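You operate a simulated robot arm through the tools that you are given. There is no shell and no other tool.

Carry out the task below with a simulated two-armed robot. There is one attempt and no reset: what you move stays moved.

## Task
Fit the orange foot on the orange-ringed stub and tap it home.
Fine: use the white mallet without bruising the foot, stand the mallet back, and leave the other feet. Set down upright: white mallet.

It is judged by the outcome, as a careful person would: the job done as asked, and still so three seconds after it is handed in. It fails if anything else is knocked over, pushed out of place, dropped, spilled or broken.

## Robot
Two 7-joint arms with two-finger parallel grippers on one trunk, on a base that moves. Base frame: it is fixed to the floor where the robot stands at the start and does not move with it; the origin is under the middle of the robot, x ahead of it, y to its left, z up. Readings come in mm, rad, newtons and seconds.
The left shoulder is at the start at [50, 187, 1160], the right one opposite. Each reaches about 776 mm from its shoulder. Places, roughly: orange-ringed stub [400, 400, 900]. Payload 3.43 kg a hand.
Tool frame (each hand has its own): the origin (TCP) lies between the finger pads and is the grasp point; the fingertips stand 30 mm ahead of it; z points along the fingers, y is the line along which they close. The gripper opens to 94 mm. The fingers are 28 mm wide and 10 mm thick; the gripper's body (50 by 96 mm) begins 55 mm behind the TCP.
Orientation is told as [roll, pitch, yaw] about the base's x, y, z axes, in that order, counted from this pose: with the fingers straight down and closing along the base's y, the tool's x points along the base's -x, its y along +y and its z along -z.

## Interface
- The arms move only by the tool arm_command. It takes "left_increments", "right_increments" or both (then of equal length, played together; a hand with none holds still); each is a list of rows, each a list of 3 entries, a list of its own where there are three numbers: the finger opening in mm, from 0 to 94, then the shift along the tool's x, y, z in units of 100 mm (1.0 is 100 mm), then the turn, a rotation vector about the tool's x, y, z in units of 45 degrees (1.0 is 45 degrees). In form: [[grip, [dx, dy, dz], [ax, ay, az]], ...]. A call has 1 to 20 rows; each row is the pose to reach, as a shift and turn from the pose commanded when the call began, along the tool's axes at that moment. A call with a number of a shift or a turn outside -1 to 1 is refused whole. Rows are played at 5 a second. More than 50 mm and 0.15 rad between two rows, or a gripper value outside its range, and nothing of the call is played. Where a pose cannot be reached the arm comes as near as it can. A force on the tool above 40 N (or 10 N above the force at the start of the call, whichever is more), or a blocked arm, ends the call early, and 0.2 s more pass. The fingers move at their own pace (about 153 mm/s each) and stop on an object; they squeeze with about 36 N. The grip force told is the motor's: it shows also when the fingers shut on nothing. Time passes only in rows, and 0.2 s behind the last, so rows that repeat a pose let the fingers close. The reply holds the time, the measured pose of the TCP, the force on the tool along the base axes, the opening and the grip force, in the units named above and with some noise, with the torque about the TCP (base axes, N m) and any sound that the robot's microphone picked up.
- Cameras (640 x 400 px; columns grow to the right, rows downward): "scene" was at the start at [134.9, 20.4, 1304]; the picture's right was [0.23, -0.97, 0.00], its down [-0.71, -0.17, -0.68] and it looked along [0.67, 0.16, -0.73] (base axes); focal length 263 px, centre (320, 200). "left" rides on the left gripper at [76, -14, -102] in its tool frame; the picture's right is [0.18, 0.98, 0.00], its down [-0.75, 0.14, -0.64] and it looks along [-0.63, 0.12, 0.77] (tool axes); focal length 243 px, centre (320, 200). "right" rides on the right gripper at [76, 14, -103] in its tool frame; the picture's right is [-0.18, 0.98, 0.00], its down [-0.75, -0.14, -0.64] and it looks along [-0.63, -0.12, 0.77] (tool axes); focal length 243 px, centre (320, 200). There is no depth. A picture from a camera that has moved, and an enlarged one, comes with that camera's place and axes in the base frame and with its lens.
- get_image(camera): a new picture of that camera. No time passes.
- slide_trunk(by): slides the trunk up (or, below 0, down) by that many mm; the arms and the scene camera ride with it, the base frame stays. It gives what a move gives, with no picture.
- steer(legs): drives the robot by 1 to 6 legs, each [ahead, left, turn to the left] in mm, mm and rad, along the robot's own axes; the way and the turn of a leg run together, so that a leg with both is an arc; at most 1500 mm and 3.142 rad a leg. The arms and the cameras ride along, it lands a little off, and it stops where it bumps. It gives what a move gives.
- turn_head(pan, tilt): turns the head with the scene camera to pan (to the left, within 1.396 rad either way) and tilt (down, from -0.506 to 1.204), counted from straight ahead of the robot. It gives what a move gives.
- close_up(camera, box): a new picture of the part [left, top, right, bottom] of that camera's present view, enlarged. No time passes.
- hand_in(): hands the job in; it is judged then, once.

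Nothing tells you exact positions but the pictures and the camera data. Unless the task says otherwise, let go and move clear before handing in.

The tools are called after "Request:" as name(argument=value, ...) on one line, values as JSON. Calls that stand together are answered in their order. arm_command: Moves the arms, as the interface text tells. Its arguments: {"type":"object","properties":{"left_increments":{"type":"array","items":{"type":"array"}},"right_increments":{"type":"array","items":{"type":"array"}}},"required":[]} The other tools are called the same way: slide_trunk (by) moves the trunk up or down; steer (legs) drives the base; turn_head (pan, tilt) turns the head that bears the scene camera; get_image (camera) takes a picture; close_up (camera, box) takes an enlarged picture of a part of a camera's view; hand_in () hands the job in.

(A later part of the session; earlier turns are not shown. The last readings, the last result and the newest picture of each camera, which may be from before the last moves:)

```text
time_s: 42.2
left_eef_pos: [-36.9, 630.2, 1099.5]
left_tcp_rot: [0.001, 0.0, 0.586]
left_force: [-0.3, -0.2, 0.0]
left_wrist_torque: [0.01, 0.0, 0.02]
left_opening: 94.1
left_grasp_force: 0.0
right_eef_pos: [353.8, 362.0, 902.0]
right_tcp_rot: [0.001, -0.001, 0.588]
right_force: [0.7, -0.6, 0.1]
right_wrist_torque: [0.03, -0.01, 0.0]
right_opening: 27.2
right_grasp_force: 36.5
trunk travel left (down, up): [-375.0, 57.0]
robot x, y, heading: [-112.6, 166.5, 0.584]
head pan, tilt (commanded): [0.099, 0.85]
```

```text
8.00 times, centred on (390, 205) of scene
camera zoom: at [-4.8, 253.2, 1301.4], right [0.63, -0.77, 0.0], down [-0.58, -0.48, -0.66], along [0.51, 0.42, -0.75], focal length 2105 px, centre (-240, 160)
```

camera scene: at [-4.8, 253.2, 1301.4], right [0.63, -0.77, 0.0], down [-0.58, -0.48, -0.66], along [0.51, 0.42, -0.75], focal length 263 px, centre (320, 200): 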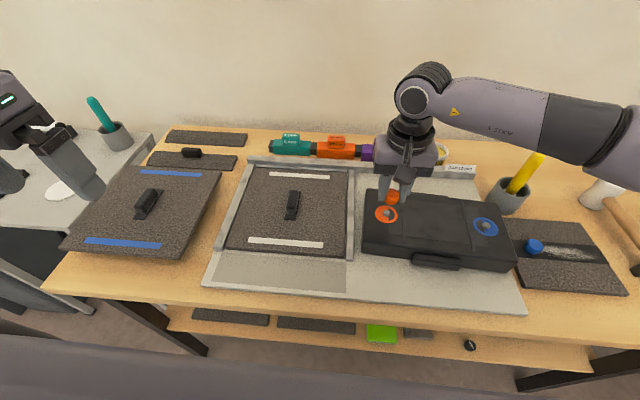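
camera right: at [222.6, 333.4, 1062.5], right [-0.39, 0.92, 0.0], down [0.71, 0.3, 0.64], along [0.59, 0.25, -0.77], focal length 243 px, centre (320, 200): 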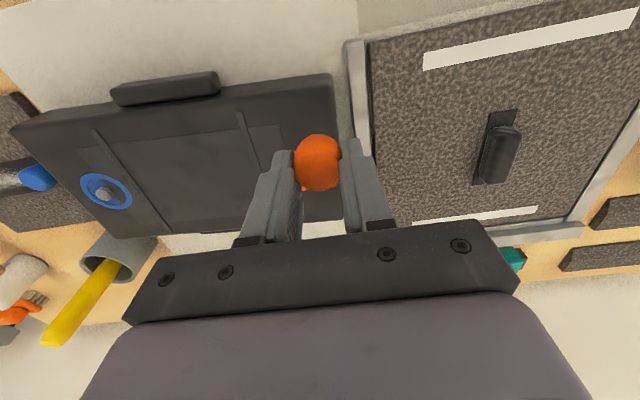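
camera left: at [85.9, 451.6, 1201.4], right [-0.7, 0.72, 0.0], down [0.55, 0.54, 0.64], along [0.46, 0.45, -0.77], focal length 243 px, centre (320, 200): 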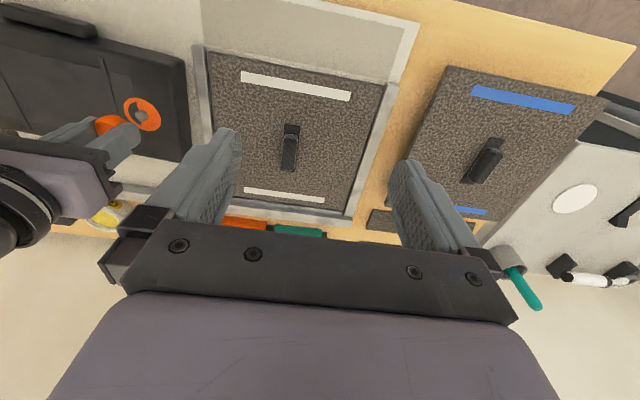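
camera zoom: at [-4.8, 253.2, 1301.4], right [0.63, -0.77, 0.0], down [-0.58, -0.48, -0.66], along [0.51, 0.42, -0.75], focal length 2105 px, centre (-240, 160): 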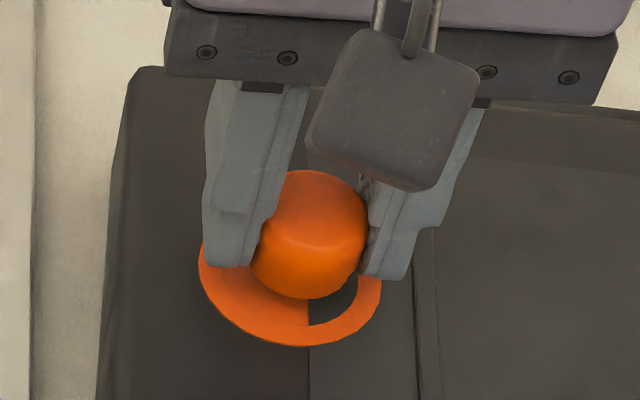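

Request:
arm_command(right_increments=[[22, [0, 0, 0.015], [0, 0, 0]], [22, [0, 0, 0.03], [0, 0, 0]], [22, [0, 0, 0.03], [0, 0, 0]]])

Request:
close_up(camera="scene", box=[360, 180, 420, 230])

```text
time_s: 43.0
left_eef_pos: [-37.3, 630.6, 1100.4]
left_tcp_rot: [0.001, 0.001, 0.586]
left_force: [-0.7, -0.4, 0.2]
left_wrist_torque: [-0.04, -0.02, 0.0]
left_opening: 94.0
left_grasp_force: 0.0
right_eef_pos: [353.7, 361.9, 901.3]
right_tcp_rot: [-0.002, -0.001, 0.588]
right_force: [2.0, -3.5, 7.8]
right_wrist_torque: [-0.15, 0.02, 0.14]
right_opening: 27.3
right_grasp_force: 36.2
trunk travel left (down, up): [-375.0, 57.0]
robot x, y, heading: [-109.6, 168.2, 0.59]
head pan, tilt (commanded): [0.099, 0.85]
```

```text
8.00 times, centred on (390, 205) of scene
camera zoom: at [-5.3, 252.7, 1301.7], right [0.63, -0.77, 0.0], down [-0.58, -0.48, -0.66], along [0.51, 0.42, -0.75], focal length 2105 px, centre (-240, 160)
```

zoom: 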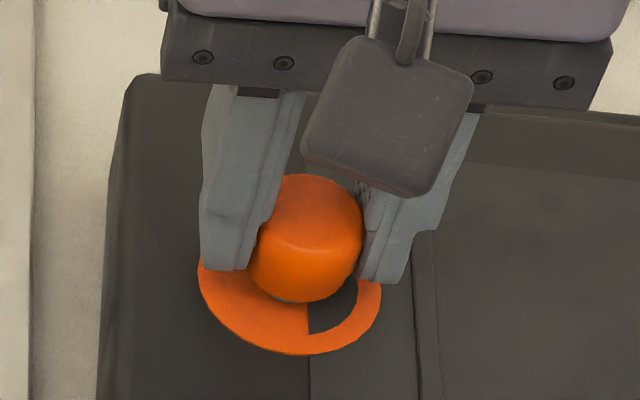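

The foot touched the stub's top at a TCP height of about 900, with a sideways push toward the table's right. I'll ease off and try a 1 mm shift that way.

Request:
arm_command(right_increments=[[22, [0, 0, -0.02], [0, 0, 0]], [22, [0, -0.012, -0.02], [0, 0, 0]], [22, [0, -0.012, -0.01], [0, 0, 0]], [22, [0, -0.012, 0.0], [0, 0, 0]], [22, [0, -0.012, 0.0], [0, 0, 0]]])

Request:
close_up(camera="right", box=[240, 90, 400, 190])

Request:
close_up(camera="scene", box=[360, 180, 420, 230])

```text
time_s: 44.2
left_eef_pos: [-37.8, 631.4, 1099.7]
left_tcp_rot: [-0.001, 0.0, 0.587]
left_force: [0.4, -0.3, 0.8]
left_wrist_torque: [-0.02, 0.02, -0.03]
left_opening: 94.1
left_grasp_force: 0.1
right_eef_pos: [353.7, 362.7, 900.2]
right_tcp_rot: [0.003, -0.002, 0.589]
right_force: [0.6, 4.0, 7.5]
right_wrist_torque: [0.05, 0.06, 0.09]
right_opening: 27.1
right_grasp_force: 35.6
trunk travel left (down, up): [-375.0, 57.0]
robot x, y, heading: [-110.7, 169.7, 0.587]
head pan, tilt (commanded): [0.099, 0.85]
```

```text
4.00 times, centred on (320, 140) of right
camera zoom: at [282.7, 332.5, 1003.1], right [-0.39, 0.92, 0.0], down [0.71, 0.3, 0.64], along [0.59, 0.25, -0.77], focal length 970 px, centre (320, 440)
```

zoom: 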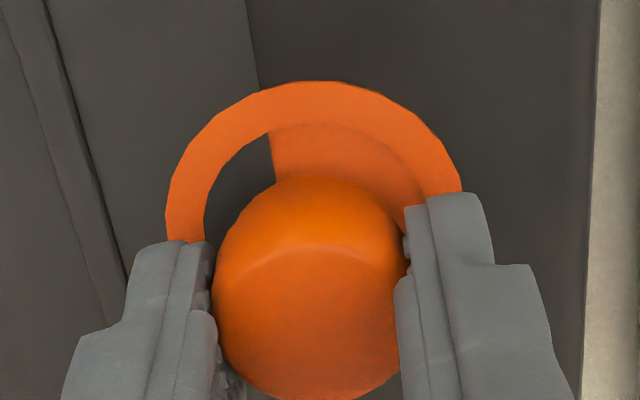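

```text
8.00 times, centred on (390, 205) of scene
camera zoom: at [-5.5, 253.4, 1301.6], right [0.63, -0.77, 0.0], down [-0.58, -0.48, -0.66], along [0.51, 0.42, -0.75], focal length 2105 px, centre (-240, 160)
```

zoom: 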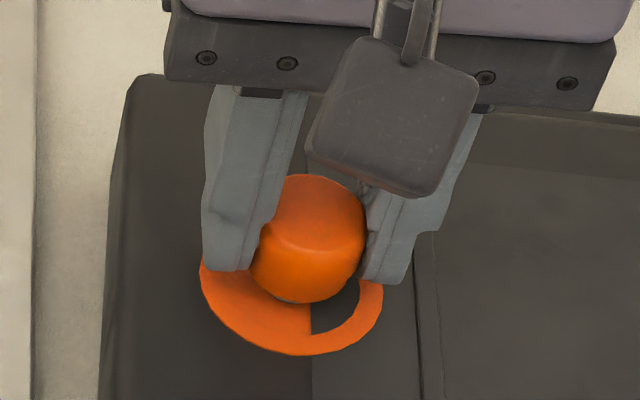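

The sideways force reversed, so the stub is straddled and the centre lies between these two positions. I'll move halfway back and press a little more.

Request:
arm_command(right_increments=[[22, [0, 0, -0.01], [0, 0, 0]], [22, [-0.006, 0.006, -0.01], [0, 0, 0]], [22, [-0.006, 0.006, 0.01], [0, 0, 0]], [22, [-0.006, 0.006, 0.02], [0, 0, 0]], [22, [-0.006, 0.006, 0.02], [0, 0, 0]]])

Request:
close_up(camera="scene", box=[360, 180, 420, 230])

```text
time_s: 45.5
left_eef_pos: [-38.2, 628.7, 1100.4]
left_tcp_rot: [0.001, -0.002, 0.586]
left_force: [0.4, 0.1, -0.5]
left_wrist_torque: [0.02, 0.01, 0.01]
left_opening: 94.1
left_grasp_force: 0.1
right_eef_pos: [353.8, 363.3, 899.9]
right_tcp_rot: [-0.001, -0.005, 0.585]
right_force: [-1.7, -5.9, 24.9]
right_wrist_torque: [-0.22, 0.16, 0.1]
right_opening: 26.9
right_grasp_force: 35.7
trunk travel left (down, up): [-375.0, 57.0]
robot x, y, heading: [-110.7, 172.8, 0.587]
head pan, tilt (commanded): [0.099, 0.85]
```

```text
8.00 times, centred on (390, 205) of scene
camera zoom: at [-6.8, 251.9, 1302.0], right [0.63, -0.77, 0.0], down [-0.58, -0.48, -0.66], along [0.51, 0.42, -0.75], focal length 2105 px, centre (-240, 160)
```

zoom: 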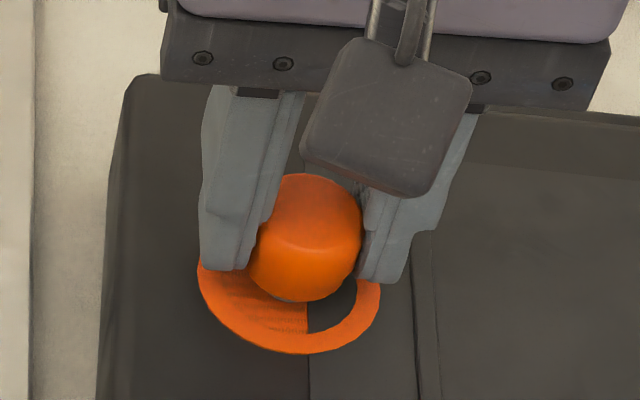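

Request:
close_up(camera="right", box=[240, 90, 400, 190])

Request:
close_up(camera="scene", box=[375, 195, 410, 225])

```text
4.00 times, centred on (320, 140) of right
camera zoom: at [282.3, 332.5, 1002.7], right [-0.39, 0.92, 0.0], down [0.7, 0.3, 0.65], along [0.59, 0.25, -0.76], focal length 970 px, centre (320, 440)
```

zoom: 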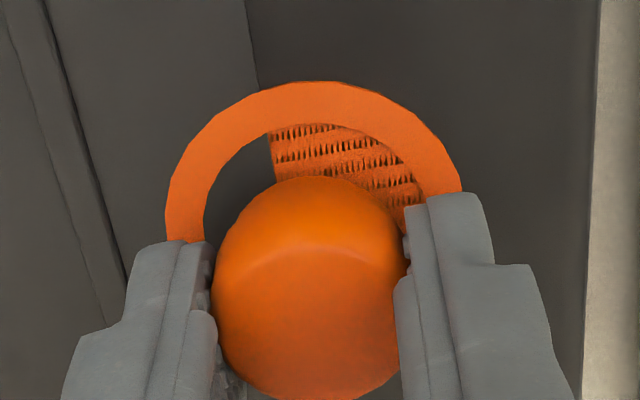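

```text
13.33 times, centred on (392, 210) of scene
camera zoom: at [-6.8, 251.9, 1302.0], right [0.63, -0.77, 0.0], down [-0.58, -0.48, -0.66], along [0.51, 0.42, -0.75], focal length 3508 px, centre (-647, 67)
```

zoom: 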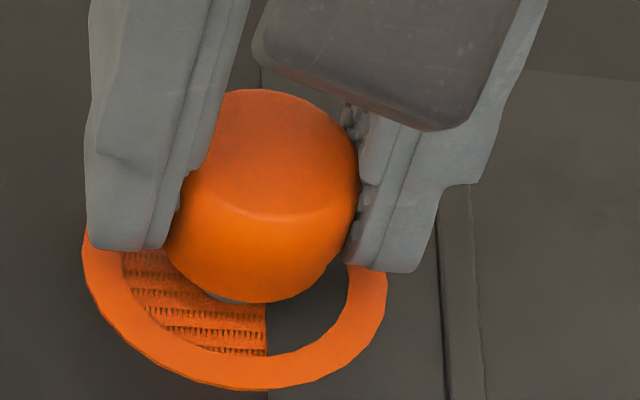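

The sideways forces look like friction, and the torque says contact is on the robot side of the hand axis, so the foot likely sits a bit too far forward. I'll lift off, shift 1.5 mm toward me, and lower again.

Request:
arm_command(right_increments=[[22, [0, 0, -0.03], [0, 0, 0]], [22, [0, 0, -0.05], [0, 0, 0]], [22, [0.015, 0, -0.05], [0, 0, 0]], [22, [0.015, 0, -0.03], [0, 0, 0]], [22, [0.015, 0, -0.015], [0, 0, 0]], [22, [0.015, 0, -0.015], [0, 0, 0]]])

Request:
close_up(camera="right", box=[240, 90, 400, 190])

Request:
close_up(camera="scene", box=[375, 195, 410, 225])

```text
time_s: 46.9
left_eef_pos: [-38.1, 630.6, 1098.2]
left_tcp_rot: [0.001, 0.0, 0.589]
left_force: [-0.7, -0.2, 0.2]
left_wrist_torque: [0.01, -0.02, -0.05]
left_opening: 93.8
left_grasp_force: 0.0
right_eef_pos: [353.4, 360.2, 900.3]
right_tcp_rot: [0.002, -0.005, 0.585]
right_force: [4.8, 5.2, 11.9]
right_wrist_torque: [0.11, -0.07, 0.03]
right_opening: 26.8
right_grasp_force: 35.7
trunk travel left (down, up): [-375.0, 57.0]
robot x, y, heading: [-112.6, 169.7, 0.588]
head pan, tilt (commanded): [0.099, 0.85]
```

```text
4.00 times, centred on (320, 140) of right
camera zoom: at [282.4, 332.3, 1002.8], right [-0.39, 0.92, 0.0], down [0.7, 0.3, 0.64], along [0.59, 0.25, -0.76], focal length 970 px, centre (320, 440)
```

zoom: 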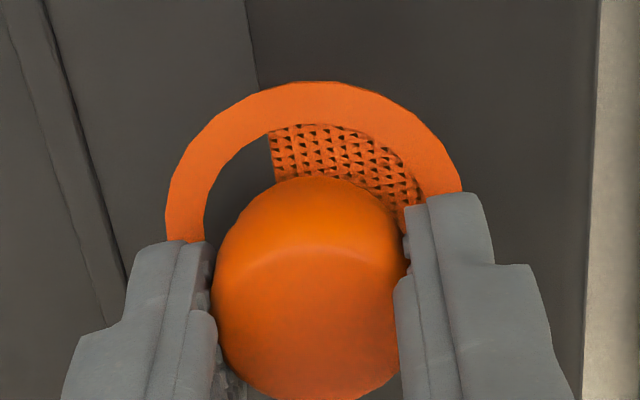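

```text
13.33 times, centred on (392, 210) of scene
camera zoom: at [-5.3, 253.4, 1301.6], right [0.63, -0.77, 0.0], down [-0.58, -0.48, -0.66], along [0.51, 0.42, -0.75], focal length 3508 px, centre (-647, 67)
```

zoom: 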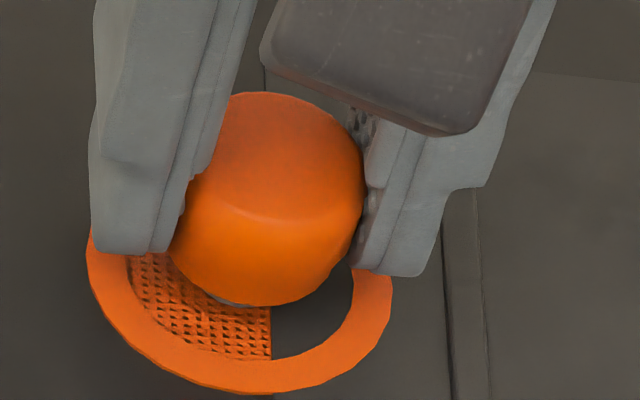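

The hand gets pulled sideways toward one spot from every direction, which means the stub's chamfer is seating in the foot's hole. I'll settle at that centre and press a bit more firmly.

Request:
arm_command(right_increments=[[22, [0, 0, -0.03], [0, 0, 0]], [22, [-0.011, 0, -0.03], [0, 0, 0]], [22, [-0.011, 0, 0.0], [0, 0, 0]], [22, [-0.011, 0, 0.015], [0, 0, 0]], [22, [-0.011, 0, 0.028], [0, 0, 0]], [22, [-0.011, 0, 0.028], [0, 0, 0]]])

Request:
close_up(camera="right", box=[240, 90, 400, 190])

Request:
close_up(camera="scene", box=[375, 195, 410, 225])

```text
time_s: 48.2
left_eef_pos: [-39.0, 629.5, 1100.7]
left_tcp_rot: [0.0, -0.004, 0.585]
left_force: [-0.1, 0.1, -0.2]
left_wrist_torque: [0.0, 0.04, 0.01]
left_opening: 93.9
left_grasp_force: 0.1
right_eef_pos: [352.6, 360.8, 899.6]
right_tcp_rot: [0.001, -0.005, 0.586]
right_force: [-3.1, -9.3, 33.8]
right_wrist_torque: [-0.45, 0.27, 0.11]
right_opening: 27.3
right_grasp_force: 36.1
trunk travel left (down, up): [-375.0, 57.0]
robot x, y, heading: [-115.8, 168.8, 0.585]
head pan, tilt (commanded): [0.099, 0.85]
```

```text
4.00 times, centred on (320, 140) of right
camera zoom: at [281.6, 331.6, 1002.4], right [-0.39, 0.92, 0.0], down [0.7, 0.3, 0.65], along [0.59, 0.25, -0.76], focal length 970 px, centre (320, 440)
```

zoom: 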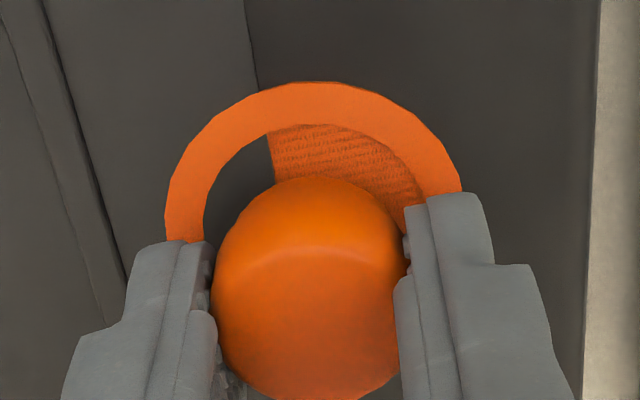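

```text
13.33 times, centred on (392, 210) of scene
camera zoom: at [-7.8, 251.2, 1302.2], right [0.63, -0.77, 0.0], down [-0.58, -0.47, -0.66], along [0.51, 0.42, -0.75], focal length 3508 px, centre (-647, 67)
```

zoom: 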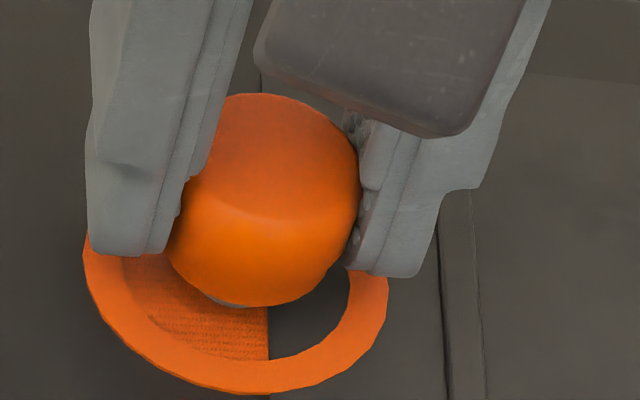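

The foot stays captured laterally on the stub even under 34 N, so it's seated at the lead-in and needs the mallet. I'll relax the push to near zero and open the fingers gently.

Request:
arm_command(right_increments=[[22, [0, 0, -0.02], [0, 0, 0]], [22, [0, 0, -0.04], [0, 0, 0]], [22, [0, 0, -0.04], [0, 0, 0]]])

Request:
close_up(camera="scene", box=[375, 195, 410, 225])

```text
time_s: 49.0
left_eef_pos: [-37.9, 629.7, 1100.6]
left_tcp_rot: [0.002, -0.001, 0.588]
left_force: [0.0, -1.2, -0.4]
left_wrist_torque: [0.0, -0.02, 0.0]
left_opening: 94.0
left_grasp_force: 0.2
right_eef_pos: [353.0, 360.9, 899.4]
right_tcp_rot: [0.0, 0.001, 0.586]
right_force: [-2.0, -5.5, 13.7]
right_wrist_torque: [-0.17, 0.08, 0.09]
right_opening: 27.0
right_grasp_force: 36.8
trunk travel left (down, up): [-375.0, 57.0]
robot x, y, heading: [-114.3, 170.9, 0.584]
head pan, tilt (commanded): [0.099, 0.85]
```

```text
13.33 times, centred on (392, 210) of scene
camera zoom: at [-6.0, 252.3, 1301.5], right [0.63, -0.77, 0.0], down [-0.58, -0.48, -0.66], along [0.51, 0.42, -0.75], focal length 3508 px, centre (-647, 67)
```

zoom: 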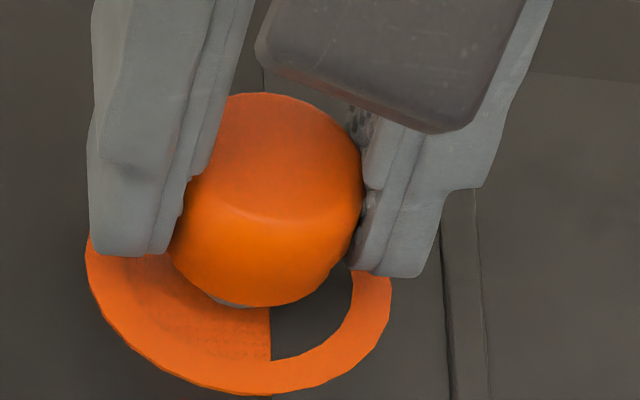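

Request:
arm_command(right_increments=[[22, [0.006, -0.006, -0.012], [0, 0, 0]], [22, [0.006, -0.006, -0.012], [0, 0, 0]]])

```text
time_s: 49.6
left_eef_pos: [-37.4, 630.2, 1100.0]
left_tcp_rot: [0.0, -0.002, 0.588]
left_force: [0.0, 0.0, 1.0]
left_wrist_torque: [-0.01, -0.01, -0.01]
left_opening: 93.9
left_grasp_force: 0.1
right_eef_pos: [352.3, 361.5, 899.6]
right_tcp_rot: [0.0, 0.001, 0.588]
right_force: [-1.9, -1.4, -0.1]
right_wrist_torque: [0.07, -0.01, 0.02]
right_opening: 26.9
right_grasp_force: 35.3
trunk travel left (down, up): [-375.0, 57.0]
robot x, y, heading: [-111.3, 170.1, 0.591]
head pan, tilt (commanded): [0.099, 0.85]
```

Forces are near zero now, so I'll open the fingers gently and check that the foot stays put.

Request:
arm_command(right_increments=[[30, [0, 0, 0], [0, 0, 0]], [34, [0, 0, 0], [0, 0, 0]], [40, [0, 0, 0], [0, 0, 0]], [50, [0, 0, 0], [0, 0, 0]], [60, [0, 0, 0], [0, 0, 0]]])

Request:
close_up(camera="scene", box=[375, 195, 410, 225])

Request:
close_up(camera="right", box=[240, 90, 400, 190])

```text
time_s: 50.9
left_eef_pos: [-37.3, 631.0, 1099.5]
left_tcp_rot: [0.0, 0.002, 0.587]
left_force: [-0.6, -0.1, -0.1]
left_wrist_torque: [-0.01, 0.01, -0.03]
left_opening: 93.8
left_grasp_force: 0.1
right_eef_pos: [352.3, 361.1, 900.7]
right_tcp_rot: [-0.001, -0.001, 0.586]
right_force: [0.1, 0.7, -0.3]
right_wrist_torque: [-0.02, -0.01, -0.01]
right_opening: 60.1
right_grasp_force: 0.1
trunk travel left (down, up): [-375.0, 57.0]
robot x, y, heading: [-112.2, 168.8, 0.589]
head pan, tilt (commanded): [0.099, 0.85]
```

```text
13.33 times, centred on (392, 210) of scene
camera zoom: at [-4.9, 253.2, 1301.4], right [0.63, -0.77, 0.0], down [-0.58, -0.48, -0.66], along [0.51, 0.42, -0.75], focal length 3508 px, centre (-647, 67)
```

zoom: 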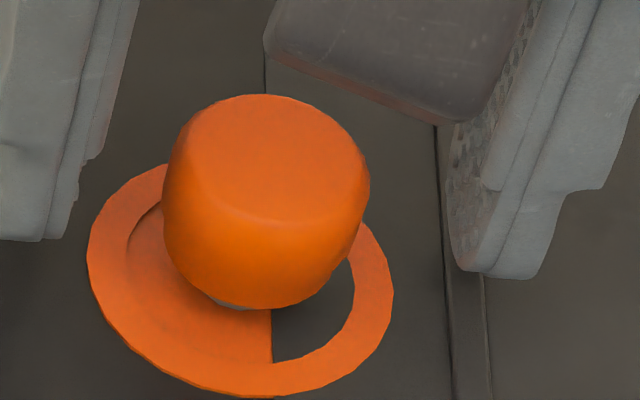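

```text
4.00 times, centred on (320, 140) of right
camera zoom: at [283.1, 332.3, 1004.0], right [-0.39, 0.92, 0.0], down [0.71, 0.3, 0.64], along [0.59, 0.25, -0.77], focal length 970 px, centre (320, 440)
```

zoom: 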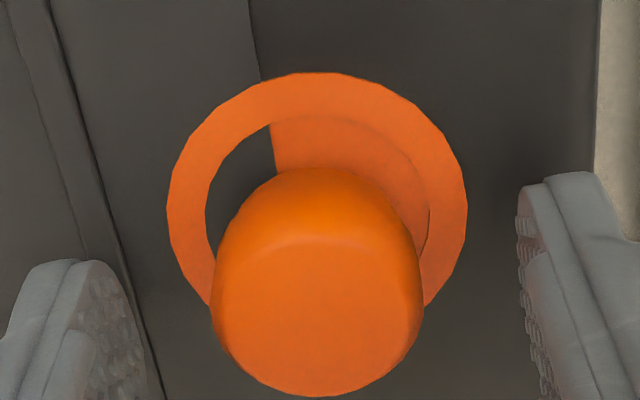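

The foot stands upright on the stub, centred within about a millimetre. I'll lift the right hand straight up clear of it and verify.

Request:
arm_command(right_increments=[[60, [0, 0, -0.1], [0, 0, 0]], [60, [0, 0, -0.3], [0, 0, 0]], [60, [0, 0, -0.6], [0, 0, 0]], [60, [0, 0, -0.9], [0, 0, 0]], [60, [0, 0, -1.0], [0, 0, 0]]])

Request:
close_up(camera="scene", box=[360, 180, 420, 230])

Request:
close_up(camera="right", box=[270, 20, 390, 120])

```text
time_s: 52.0
left_eef_pos: [-37.1, 630.5, 1099.8]
left_tcp_rot: [0.0, -0.001, 0.587]
left_force: [-0.5, -0.6, 0.2]
left_wrist_torque: [-0.02, 0.01, -0.02]
left_opening: 94.3
left_grasp_force: 0.1
right_eef_pos: [355.0, 361.0, 1002.6]
right_tcp_rot: [0.001, 0.001, 0.587]
right_force: [-0.4, 0.1, 0.0]
right_wrist_torque: [0.01, 0.04, 0.02]
right_opening: 60.2
right_grasp_force: 0.0
trunk travel left (down, up): [-375.0, 57.0]
robot x, y, heading: [-113.1, 168.2, 0.587]
head pan, tilt (commanded): [0.099, 0.85]
```

```text
8.00 times, centred on (390, 205) of scene
camera zoom: at [-4.9, 253.2, 1301.4], right [0.63, -0.77, 0.0], down [-0.58, -0.48, -0.66], along [0.51, 0.42, -0.75], focal length 2105 px, centre (-240, 160)
```

zoom: 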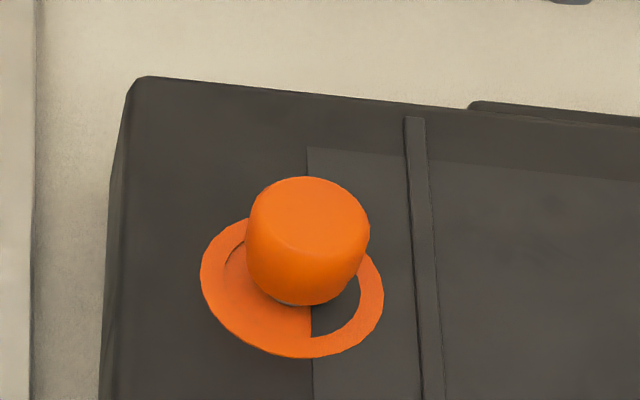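

```text
4.00 times, centred on (330, 70) of right
camera zoom: at [284.3, 331.4, 1104.7], right [-0.39, 0.92, 0.0], down [0.71, 0.3, 0.64], along [0.59, 0.25, -0.77], focal length 970 px, centre (280, 720)
```

zoom: 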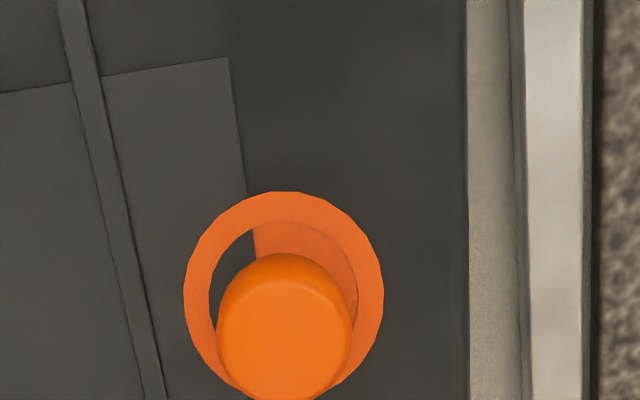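

The foot stands by itself. The case looks slightly shifted in the picture versus before contact, so I'll check that against fixed references.

Request:
get_image(camera="scene")

Request:
close_up(camera="scene", box=[340, 170, 540, 300])

Request:
get_image(camera="right")

```text
taken
camera scene: at [-4.9, 253.2, 1301.4], right [0.63, -0.77, 0.0], down [-0.58, -0.48, -0.66], along [0.51, 0.42, -0.75], focal length 263 px, centre (320, 200)
```

scene: 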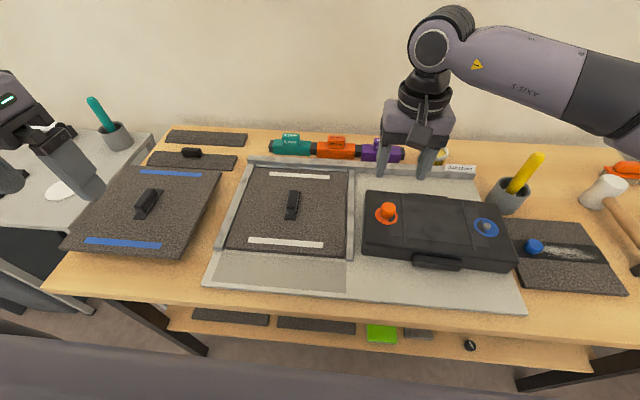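

```text
3.08 times, centred on (440, 235) of scene
camera zoom: at [-4.9, 253.2, 1301.4], right [0.63, -0.77, 0.0], down [-0.58, -0.48, -0.66], along [0.51, 0.42, -0.75], focal length 810 px, centre (-49, 92)
```

zoom: 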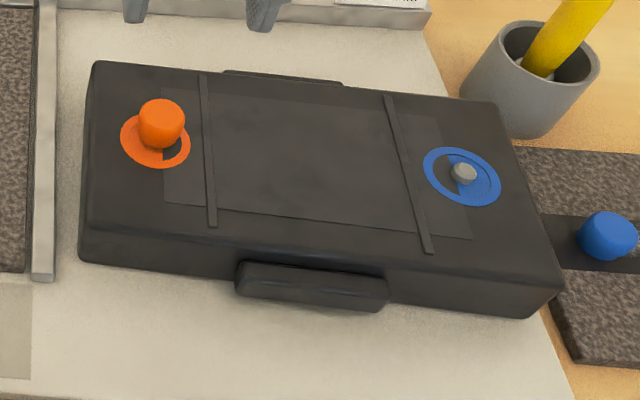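

```text
taken
camera right: at [284.3, 331.4, 1104.7], right [-0.39, 0.92, 0.0], down [0.71, 0.3, 0.64], along [0.59, 0.25, -0.77], focal length 243 px, centre (320, 200)
```

right: 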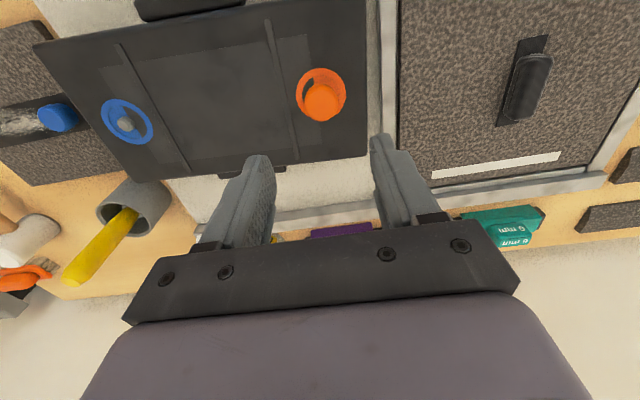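

The case hasn't visibly moved by more than a few millimetres, and the foot stands on the stub. To see how it's engaged I'll move the right hand aside and swing the left hand's camera round for a low side view.

Request:
arm_command(right_increments=[[60, [0, -0.2, 0], [0, 0, 0]], [60, [0, -0.4, 0], [0, 0, 0]], [60, [0, -0.6, 0], [0, 0, 0]], [60, [0, -0.8, 0], [0, 0, 0]], [60, [0, -1.0, 0], [0, 0, 0]], [60, [0, -1.0, 0], [0, 0, 0]]], left_increments=[[94, [0, 0, 0], [0, 0, 0.17]], [94, [0, 0, 0], [0, 0, 0.34]], [94, [0, 0, 0], [0, 0, 0.51]], [94, [0, 0, 0], [0, 0, 0.68]], [94, [0, 0, 0], [0, 0, 0.85]], [94, [0, 0, 0], [0, 0, 1.0]]])

Request:
arm_command(right_increments=[[60, [0, -0.2, 0], [0, 0, 0]], [60, [0, -0.4, 0], [0, 0, 0]], [60, [0, -0.6, 0], [0, 0, 0]], [60, [0, -0.6, 0], [0, 0, 0]]], left_increments=[[94, [0, 0, 0], [0, 0, 0.17]], [94, [0, 0, 0], [0, 0, 0.34]], [94, [0, 0, 0], [0, 0, 0.51]], [94, [0, 0, 0], [0, 0, 0.667]]])

Request:
get_image(camera="left")

Request:
get_image(camera="scene")

```text
time_s: 53.5
left_eef_pos: [-37.8, 630.7, 1098.8]
left_tcp_rot: [-0.001, -0.001, -0.201]
left_force: [0.4, 0.0, 0.5]
left_wrist_torque: [-0.03, 0.0, 0.03]
left_opening: 93.8
left_grasp_force: 0.0
right_eef_pos: [407.9, 277.5, 1000.3]
right_tcp_rot: [0.0, 0.001, 0.59]
right_force: [0.2, -0.4, -0.8]
right_wrist_torque: [-0.04, -0.02, -0.01]
right_opening: 60.1
right_grasp_force: 0.1
trunk travel left (down, up): [-375.0, 57.0]
robot x, y, heading: [-114.1, 169.3, 0.585]
head pan, tilt (commanded): [0.099, 0.85]
```

```text
time_s: 54.5
left_eef_pos: [-36.9, 629.9, 1098.9]
left_tcp_rot: [0.0, 0.0, -0.724]
left_force: [-0.1, -0.1, -0.1]
left_wrist_torque: [0.0, 0.0, -0.02]
left_opening: 94.1
left_grasp_force: 0.1
right_eef_pos: [441.6, 228.4, 1002.1]
right_tcp_rot: [-0.001, 0.0, 0.589]
right_force: [-0.1, -0.4, -0.2]
right_wrist_torque: [0.01, -0.02, -0.01]
right_opening: 59.9
right_grasp_force: 0.1
trunk travel left (down, up): [-375.0, 57.0]
robot x, y, heading: [-111.8, 169.4, 0.589]
head pan, tilt (commanded): [0.099, 0.85]
```

```text
taken
camera left: at [-104.3, 670.3, 1201.3], right [0.51, 0.86, 0.0], down [0.66, -0.39, 0.64], along [0.55, -0.33, -0.77], focal length 243 px, centre (320, 200)
```

left: 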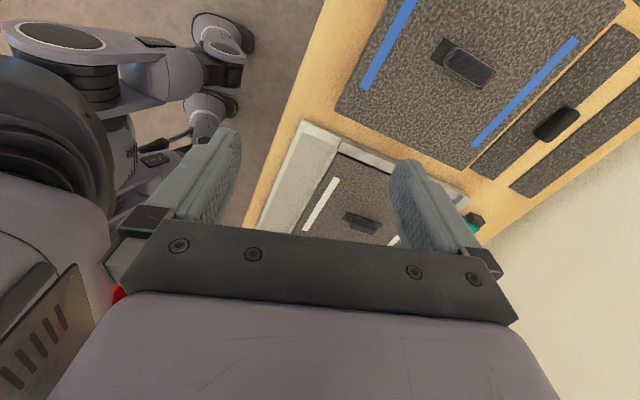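

```text
taken
camera scene: at [-4.9, 253.4, 1301.4], right [0.63, -0.77, 0.0], down [-0.58, -0.48, -0.66], along [0.51, 0.42, -0.75], focal length 263 px, centre (320, 200)
```

scene: 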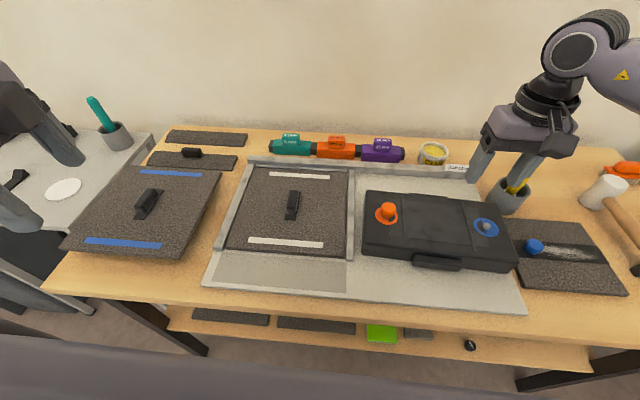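

Both hands are clear. I'll move the left hand toward the case at height, in steps, keeping its camera heading toward the stub.

Request:
arm_command(left_increments=[[94, [-0.4, 0.03, 0], [0, 0, 0]], [94, [-0.8, 0.06, 0], [0, 0, 0]], [94, [-1.0, 0.07, 0], [0, 0, 0]]])

Request:
arm_command(left_increments=[[94, [-0.4, 0.03, 0], [0, 0, 0]], [94, [-0.8, 0.06, 0], [0, 0, 0]], [94, [-1.0, 0.07, 0], [0, 0, 0]]])

Request:
arm_command(left_increments=[[94, [0, 0, 0], [0, -0.17, 0]], [94, [0, 0, 0], [0, -0.34, 0]], [94, [0, 0, 0], [0, -0.51, 0]], [94, [0, 0, 0], [0, -0.667, 0]]])

Request:
get_image(camera="left")

Request:
get_image(camera="scene")

```text
time_s: 55.2
left_eef_pos: [41.3, 569.5, 1100.2]
left_tcp_rot: [0.0, 0.001, -0.721]
left_force: [0.2, 0.2, -0.2]
left_wrist_torque: [0.02, -0.02, -0.02]
left_opening: 93.9
left_grasp_force: 0.0
right_eef_pos: [441.2, 229.3, 1001.7]
right_tcp_rot: [0.001, 0.0, 0.587]
right_force: [-1.0, 1.0, 0.0]
right_wrist_torque: [0.0, 0.0, -0.01]
right_opening: 59.9
right_grasp_force: 0.2
trunk travel left (down, up): [-375.0, 57.0]
robot x, y, heading: [-112.6, 170.8, 0.586]
head pan, tilt (commanded): [0.099, 0.85]
```

```text
time_s: 56.0
left_eef_pos: [122.3, 510.8, 1100.8]
left_tcp_rot: [-0.002, 0.0, -0.72]
left_force: [0.5, -0.9, 0.9]
left_wrist_torque: [0.02, -0.02, 0.03]
left_opening: 93.9
left_grasp_force: 0.0
right_eef_pos: [442.1, 228.7, 1002.5]
right_tcp_rot: [0.0, 0.001, 0.585]
right_force: [0.0, 0.2, 1.1]
right_wrist_torque: [0.01, -0.02, 0.03]
right_opening: 60.1
right_grasp_force: 0.1
trunk travel left (down, up): [-375.0, 57.0]
robot x, y, heading: [-114.8, 170.3, 0.595]
head pan, tilt (commanded): [0.099, 0.85]
```

```text
time_s: 57.0
left_eef_pos: [121.7, 509.6, 1099.6]
left_tcp_rot: [0.0, -0.525, -0.721]
left_force: [0.3, 0.5, 0.6]
left_wrist_torque: [-0.02, 0.03, 0.01]
left_opening: 94.1
left_grasp_force: 0.0
right_eef_pos: [441.2, 229.8, 1002.5]
right_tcp_rot: [-0.002, -0.002, 0.588]
right_force: [-0.1, -1.2, -0.2]
right_wrist_torque: [-0.05, -0.05, -0.04]
right_opening: 60.0
right_grasp_force: 0.1
trunk travel left (down, up): [-375.0, 57.0]
robot x, y, heading: [-111.1, 168.1, 0.583]
head pan, tilt (commanded): [0.099, 0.85]
```

```text
taken
camera left: at [24.3, 576.2, 1149.3], right [0.53, 0.84, -0.09], down [0.34, -0.11, 0.93], along [0.78, -0.53, -0.35], focal length 243 px, centre (320, 200)
```

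left: 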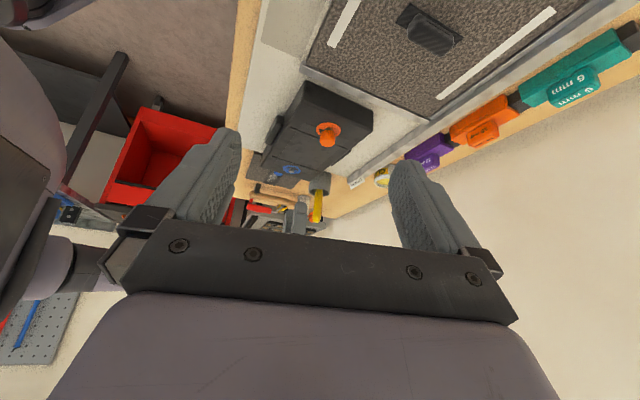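

```text
taken
camera scene: at [-5.1, 253.5, 1301.5], right [0.63, -0.77, 0.0], down [-0.58, -0.48, -0.66], along [0.51, 0.42, -0.75], focal length 263 px, centre (320, 200)
```

scene: 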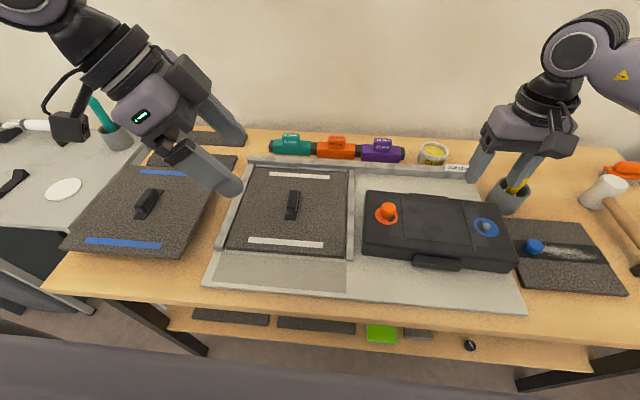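

The left camera now sees the stub from the left. I'll lower the left hand for a flatter view.

Request:
arm_command(left_increments=[[94, [0.2, 0, 0.35], [0, 0, 0]], [94, [0.4, 0, 0.69], [0, 0, 0]], [94, [0.45, 0, 0.78], [0, 0, 0]]])

Request:
arm_command(left_increments=[[94, [0.2, 0, 0.35], [0, 0, 0]], [94, [0.4, 0, 0.69], [0, 0, 0]], [94, [0.4, 0, 0.69], [0, 0, 0]]])

Request:
get_image(camera="left")

```text
time_s: 57.9
left_eef_pos: [121.7, 509.8, 1008.2]
left_tcp_rot: [-0.001, -0.527, -0.721]
left_force: [-0.1, 0.1, -1.0]
left_wrist_torque: [0.03, 0.03, 0.0]
left_opening: 94.0
left_grasp_force: 0.2
right_eef_pos: [442.8, 229.3, 1002.4]
right_tcp_rot: [-0.002, -0.001, 0.587]
right_force: [0.2, 0.0, -1.1]
right_wrist_torque: [-0.02, 0.02, -0.05]
right_opening: 60.1
right_grasp_force: 0.0
trunk travel left (down, up): [-375.0, 57.0]
robot x, y, heading: [-112.4, 166.6, 0.584]
head pan, tilt (commanded): [0.099, 0.85]
```

```text
time_s: 58.6
left_eef_pos: [121.4, 509.5, 930.6]
left_tcp_rot: [-0.001, -0.522, -0.723]
left_force: [0.0, -0.3, 1.0]
left_wrist_torque: [0.01, 0.0, -0.01]
left_opening: 94.1
left_grasp_force: 0.0
right_eef_pos: [441.7, 228.7, 1001.7]
right_tcp_rot: [-0.001, 0.0, 0.587]
right_force: [0.1, -0.1, -0.2]
right_wrist_torque: [-0.02, 0.02, -0.03]
right_opening: 60.1
right_grasp_force: 0.1
trunk travel left (down, up): [-375.0, 57.0]
robot x, y, heading: [-114.3, 169.1, 0.589]
head pan, tilt (commanded): [0.099, 0.85]
```

```text
taken
camera left: at [23.8, 576.5, 980.0], right [0.53, 0.84, -0.09], down [0.34, -0.11, 0.93], along [0.78, -0.53, -0.35], focal length 243 px, centre (320, 200)
```

left: 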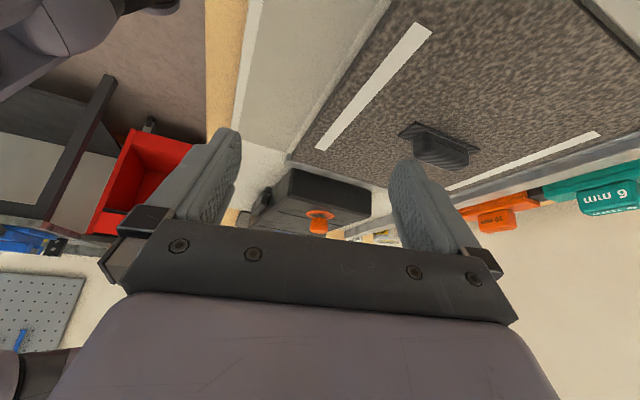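

Request:
close_up(camera="left", box=[296, 200, 344, 240])

Request:
close_up(camera="left", box=[230, 150, 390, 250])

```text
10.00 times, centred on (320, 220) of left
camera zoom: at [23.8, 576.5, 980.0], right [0.53, 0.84, -0.09], down [0.34, -0.11, 0.93], along [0.78, -0.53, -0.35], focal length 2426 px, centre (320, 0)
```

zoom: 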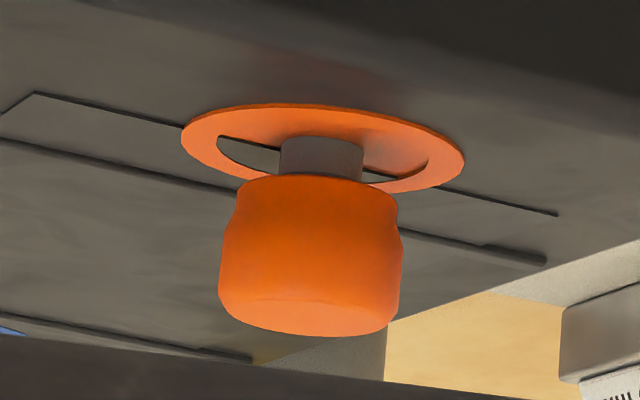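

```text
4.00 times, centred on (310, 200) of left
camera zoom: at [23.8, 576.5, 980.0], right [0.53, 0.84, -0.09], down [0.34, -0.11, 0.93], along [0.78, -0.53, -0.35], focal length 970 px, centre (360, 200)
```

zoom: 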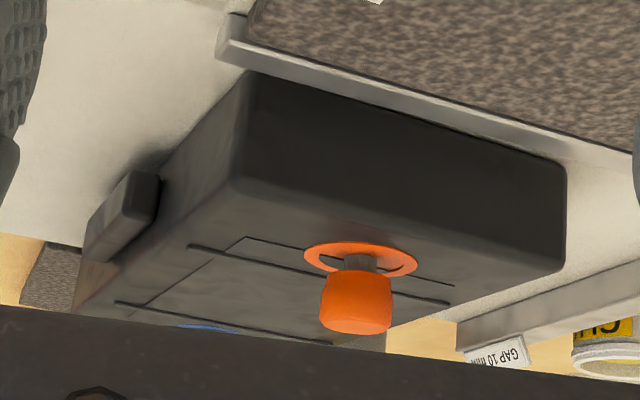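

Request:
close_up(camera="left", box=[310, 206, 334, 222])

```text
16.00 times, centred on (322, 214) of left
camera zoom: at [23.8, 576.5, 980.0], right [0.53, 0.84, -0.09], down [0.34, -0.11, 0.93], along [0.78, -0.53, -0.35], focal length 3882 px, centre (288, -24)
```

zoom: 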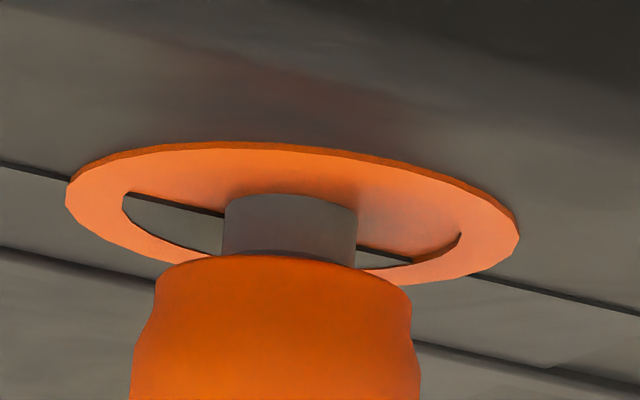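

The foot's hole is riding over the stub's chamfer, perfectly coaxial, standing about 9 mm proud, so it needs tapping. I'll raise the left hand back up out of the way and drive right to fetch the mallet.

Request:
arm_command(left_increments=[[94, [-0.2, 0, -0.35], [0, 0, 0]], [94, [-0.4, 0, -0.69], [0, 0, 0]], [94, [-0.4, 0, -0.69], [0, 0, 0]]])

Request:
arm_command(left_increments=[[94, [-0.2, 0, -0.35], [0, 0, 0]], [94, [-0.4, 0, -0.69], [0, 0, 0]], [94, [-0.5, 0, -0.87], [0, 0, 0]]])

Request:
arm_command(left_increments=[[94, [0, 0, 0], [0, 0.17, 0]], [94, [0, 0, 0], [0, 0.34, 0]], [94, [0, 0, 0], [0, 0.51, 0]], [94, [0, 0, 0], [0, 0.667, 0]]], right_increments=[[60, [0, 0, -0.3], [0, 0, 0]], [60, [0, 0, -0.6], [0, 0, 0]], [60, [0, 0, -0.8], [0, 0, 0]], [60, [0, 0, -0.8], [0, 0, 0]]])

Request:
get_image(camera="scene")

```text
time_s: 59.5
left_eef_pos: [120.1, 508.5, 1010.0]
left_tcp_rot: [0.001, -0.525, -0.722]
left_force: [0.6, 0.1, 0.8]
left_wrist_torque: [0.01, 0.0, 0.01]
left_opening: 94.1
left_grasp_force: 0.0
right_eef_pos: [441.2, 228.6, 1001.3]
right_tcp_rot: [0.001, 0.001, 0.586]
right_force: [0.5, 0.2, -0.9]
right_wrist_torque: [0.02, 0.03, -0.02]
right_opening: 59.9
right_grasp_force: 0.0
trunk travel left (down, up): [-375.0, 57.0]
robot x, y, heading: [-114.0, 171.3, 0.587]
head pan, tilt (commanded): [0.099, 0.85]
```

```text
time_s: 60.2
left_eef_pos: [121.8, 510.1, 1111.2]
left_tcp_rot: [0.0, -0.523, -0.723]
left_force: [0.2, 1.2, -0.3]
left_wrist_torque: [0.01, -0.04, 0.0]
left_opening: 94.0
left_grasp_force: 0.1
right_eef_pos: [441.2, 228.6, 1001.5]
right_tcp_rot: [0.001, 0.001, 0.585]
right_force: [-0.2, 0.0, -0.4]
right_wrist_torque: [0.0, -0.04, 0.0]
right_opening: 60.1
right_grasp_force: 0.1
trunk travel left (down, up): [-375.0, 57.0]
robot x, y, heading: [-111.0, 170.6, 0.586]
head pan, tilt (commanded): [0.099, 0.85]
```

```text
time_s: 61.2
left_eef_pos: [121.4, 509.2, 1111.1]
left_tcp_rot: [0.002, 0.001, -0.721]
left_force: [-0.5, 0.1, 0.2]
left_wrist_torque: [-0.03, 0.01, -0.02]
left_opening: 94.0
left_grasp_force: 0.1
right_eef_pos: [440.9, 229.2, 1082.6]
right_tcp_rot: [0.002, 0.002, 0.587]
right_force: [0.9, -0.1, 0.4]
right_wrist_torque: [-0.03, 0.01, 0.03]
right_opening: 60.0
right_grasp_force: 0.1
trunk travel left (down, up): [-375.0, 57.0]
robot x, y, heading: [-110.8, 170.9, 0.587]
head pan, tilt (commanded): [0.099, 0.85]
```

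```text
taken
camera scene: at [-4.3, 253.8, 1301.3], right [0.63, -0.77, 0.0], down [-0.58, -0.48, -0.66], along [0.51, 0.42, -0.75], focal length 263 px, centre (320, 200)
```

scene: 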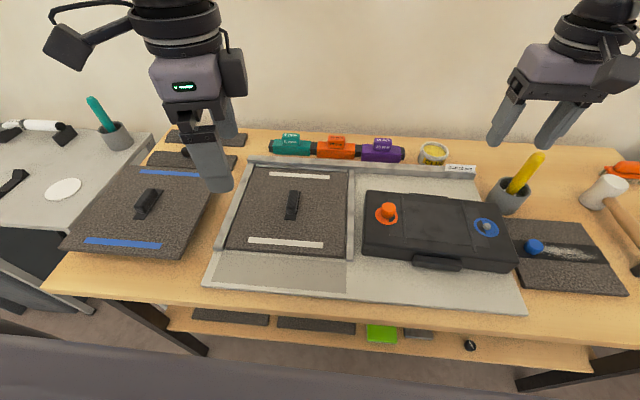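

Everything is high and clear, so I'll drive 430 mm to the right along the table toward the mallet.

Request:
steer(legs=[[0, -430, 0]])

Request:
turn_head(pan=-0.25, tilt=0.8)

Request:
get_image(camera="scene")

Request:
get_image(camera="right")

```text
time_s: 65.5
left_eef_pos: [357.4, 154.7, 1111.6]
left_tcp_rot: [0.0, 0.0, -0.724]
left_force: [0.3, -0.5, 0.9]
left_wrist_torque: [0.01, 0.01, 0.0]
left_opening: 93.8
left_grasp_force: 0.2
right_eef_pos: [675.3, -125.9, 1081.3]
right_tcp_rot: [0.001, 0.001, 0.584]
right_force: [-0.4, -0.5, 0.6]
right_wrist_torque: [0.0, 0.01, -0.03]
right_opening: 60.2
right_grasp_force: 0.0
trunk travel left (down, up): [-375.0, 57.0]
robot x, y, heading: [119.5, -183.6, 0.586]
head pan, tilt (commanded): [0.099, 0.85]
```

```text
time_s: 66.3
left_eef_pos: [357.3, 155.4, 1110.6]
left_tcp_rot: [0.002, -0.001, -0.722]
left_force: [0.1, 0.2, 0.2]
left_wrist_torque: [-0.02, 0.0, 0.02]
left_opening: 93.9
left_grasp_force: 0.1
right_eef_pos: [675.5, -126.3, 1081.5]
right_tcp_rot: [-0.001, 0.0, 0.583]
right_force: [-0.5, 0.0, 0.3]
right_wrist_torque: [0.02, 0.0, 0.02]
right_opening: 60.0
right_grasp_force: 0.1
trunk travel left (down, up): [-375.0, 57.0]
robot x, y, heading: [124.7, -181.6, 0.584]
head pan, tilt (commanded): [-0.25, 0.799]
```

```text
taken
camera scene: at [245.5, -123.1, 1305.5], right [0.33, -0.94, 0.0], down [-0.68, -0.24, -0.7], along [0.66, 0.23, -0.72], focal length 263 px, centre (320, 200)
```

scene: 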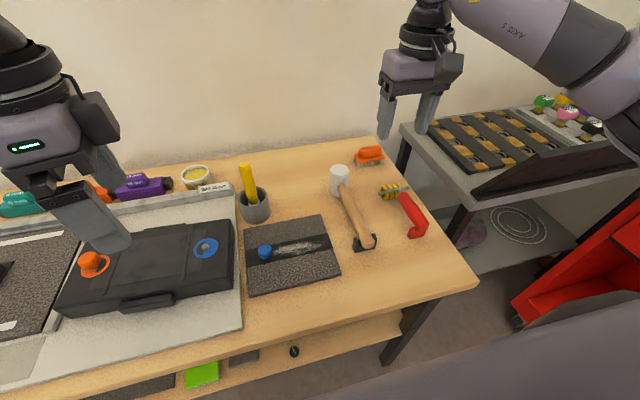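

```text
taken
camera right: at [604.8, -154.6, 1185.0], right [-0.39, 0.92, 0.0], down [0.71, 0.3, 0.64], along [0.59, 0.25, -0.77], focal length 243 px, centre (320, 200)
```

right: 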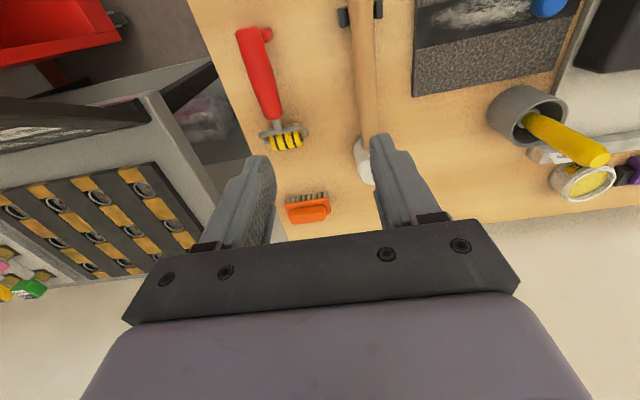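

Request:
close_up(camera="scene", box=[310, 150, 420, 260])

Request:
close_up(camera="right", box=[320, 0, 420, 200])

Request:
close_up(camera="scene", box=[60, 240, 130, 290])

```text
3.64 times, centred on (365, 205) of scene
camera zoom: at [245.5, -123.1, 1305.5], right [0.33, -0.94, 0.0], down [-0.68, -0.24, -0.7], along [0.66, 0.23, -0.72], focal length 957 px, centre (156, 182)
```

zoom: 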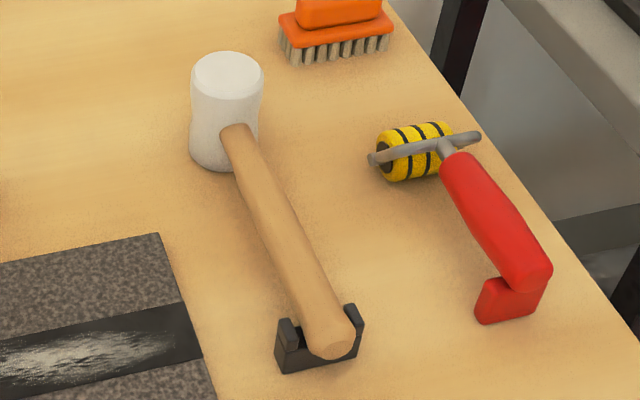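

```text
2.00 times, centred on (370, 100) of right
camera zoom: at [604.8, -154.6, 1185.0], right [-0.39, 0.92, 0.0], down [0.71, 0.3, 0.64], along [0.59, 0.25, -0.77], focal length 485 px, centre (220, 400)
```

zoom: 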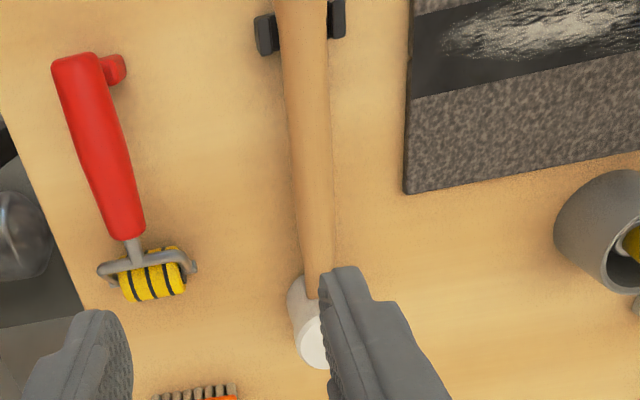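

```text
8.00 times, centred on (95, 265) of scene
camera zoom: at [245.5, -123.1, 1305.5], right [0.33, -0.94, 0.0], down [-0.68, -0.24, -0.7], along [0.66, 0.23, -0.72], focal length 2105 px, centre (2120, -320)
```

zoom: 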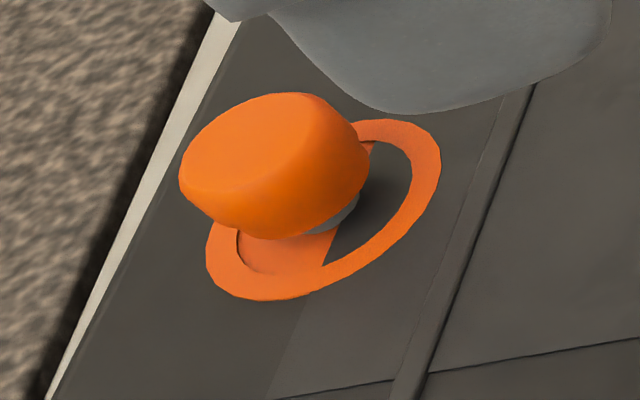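

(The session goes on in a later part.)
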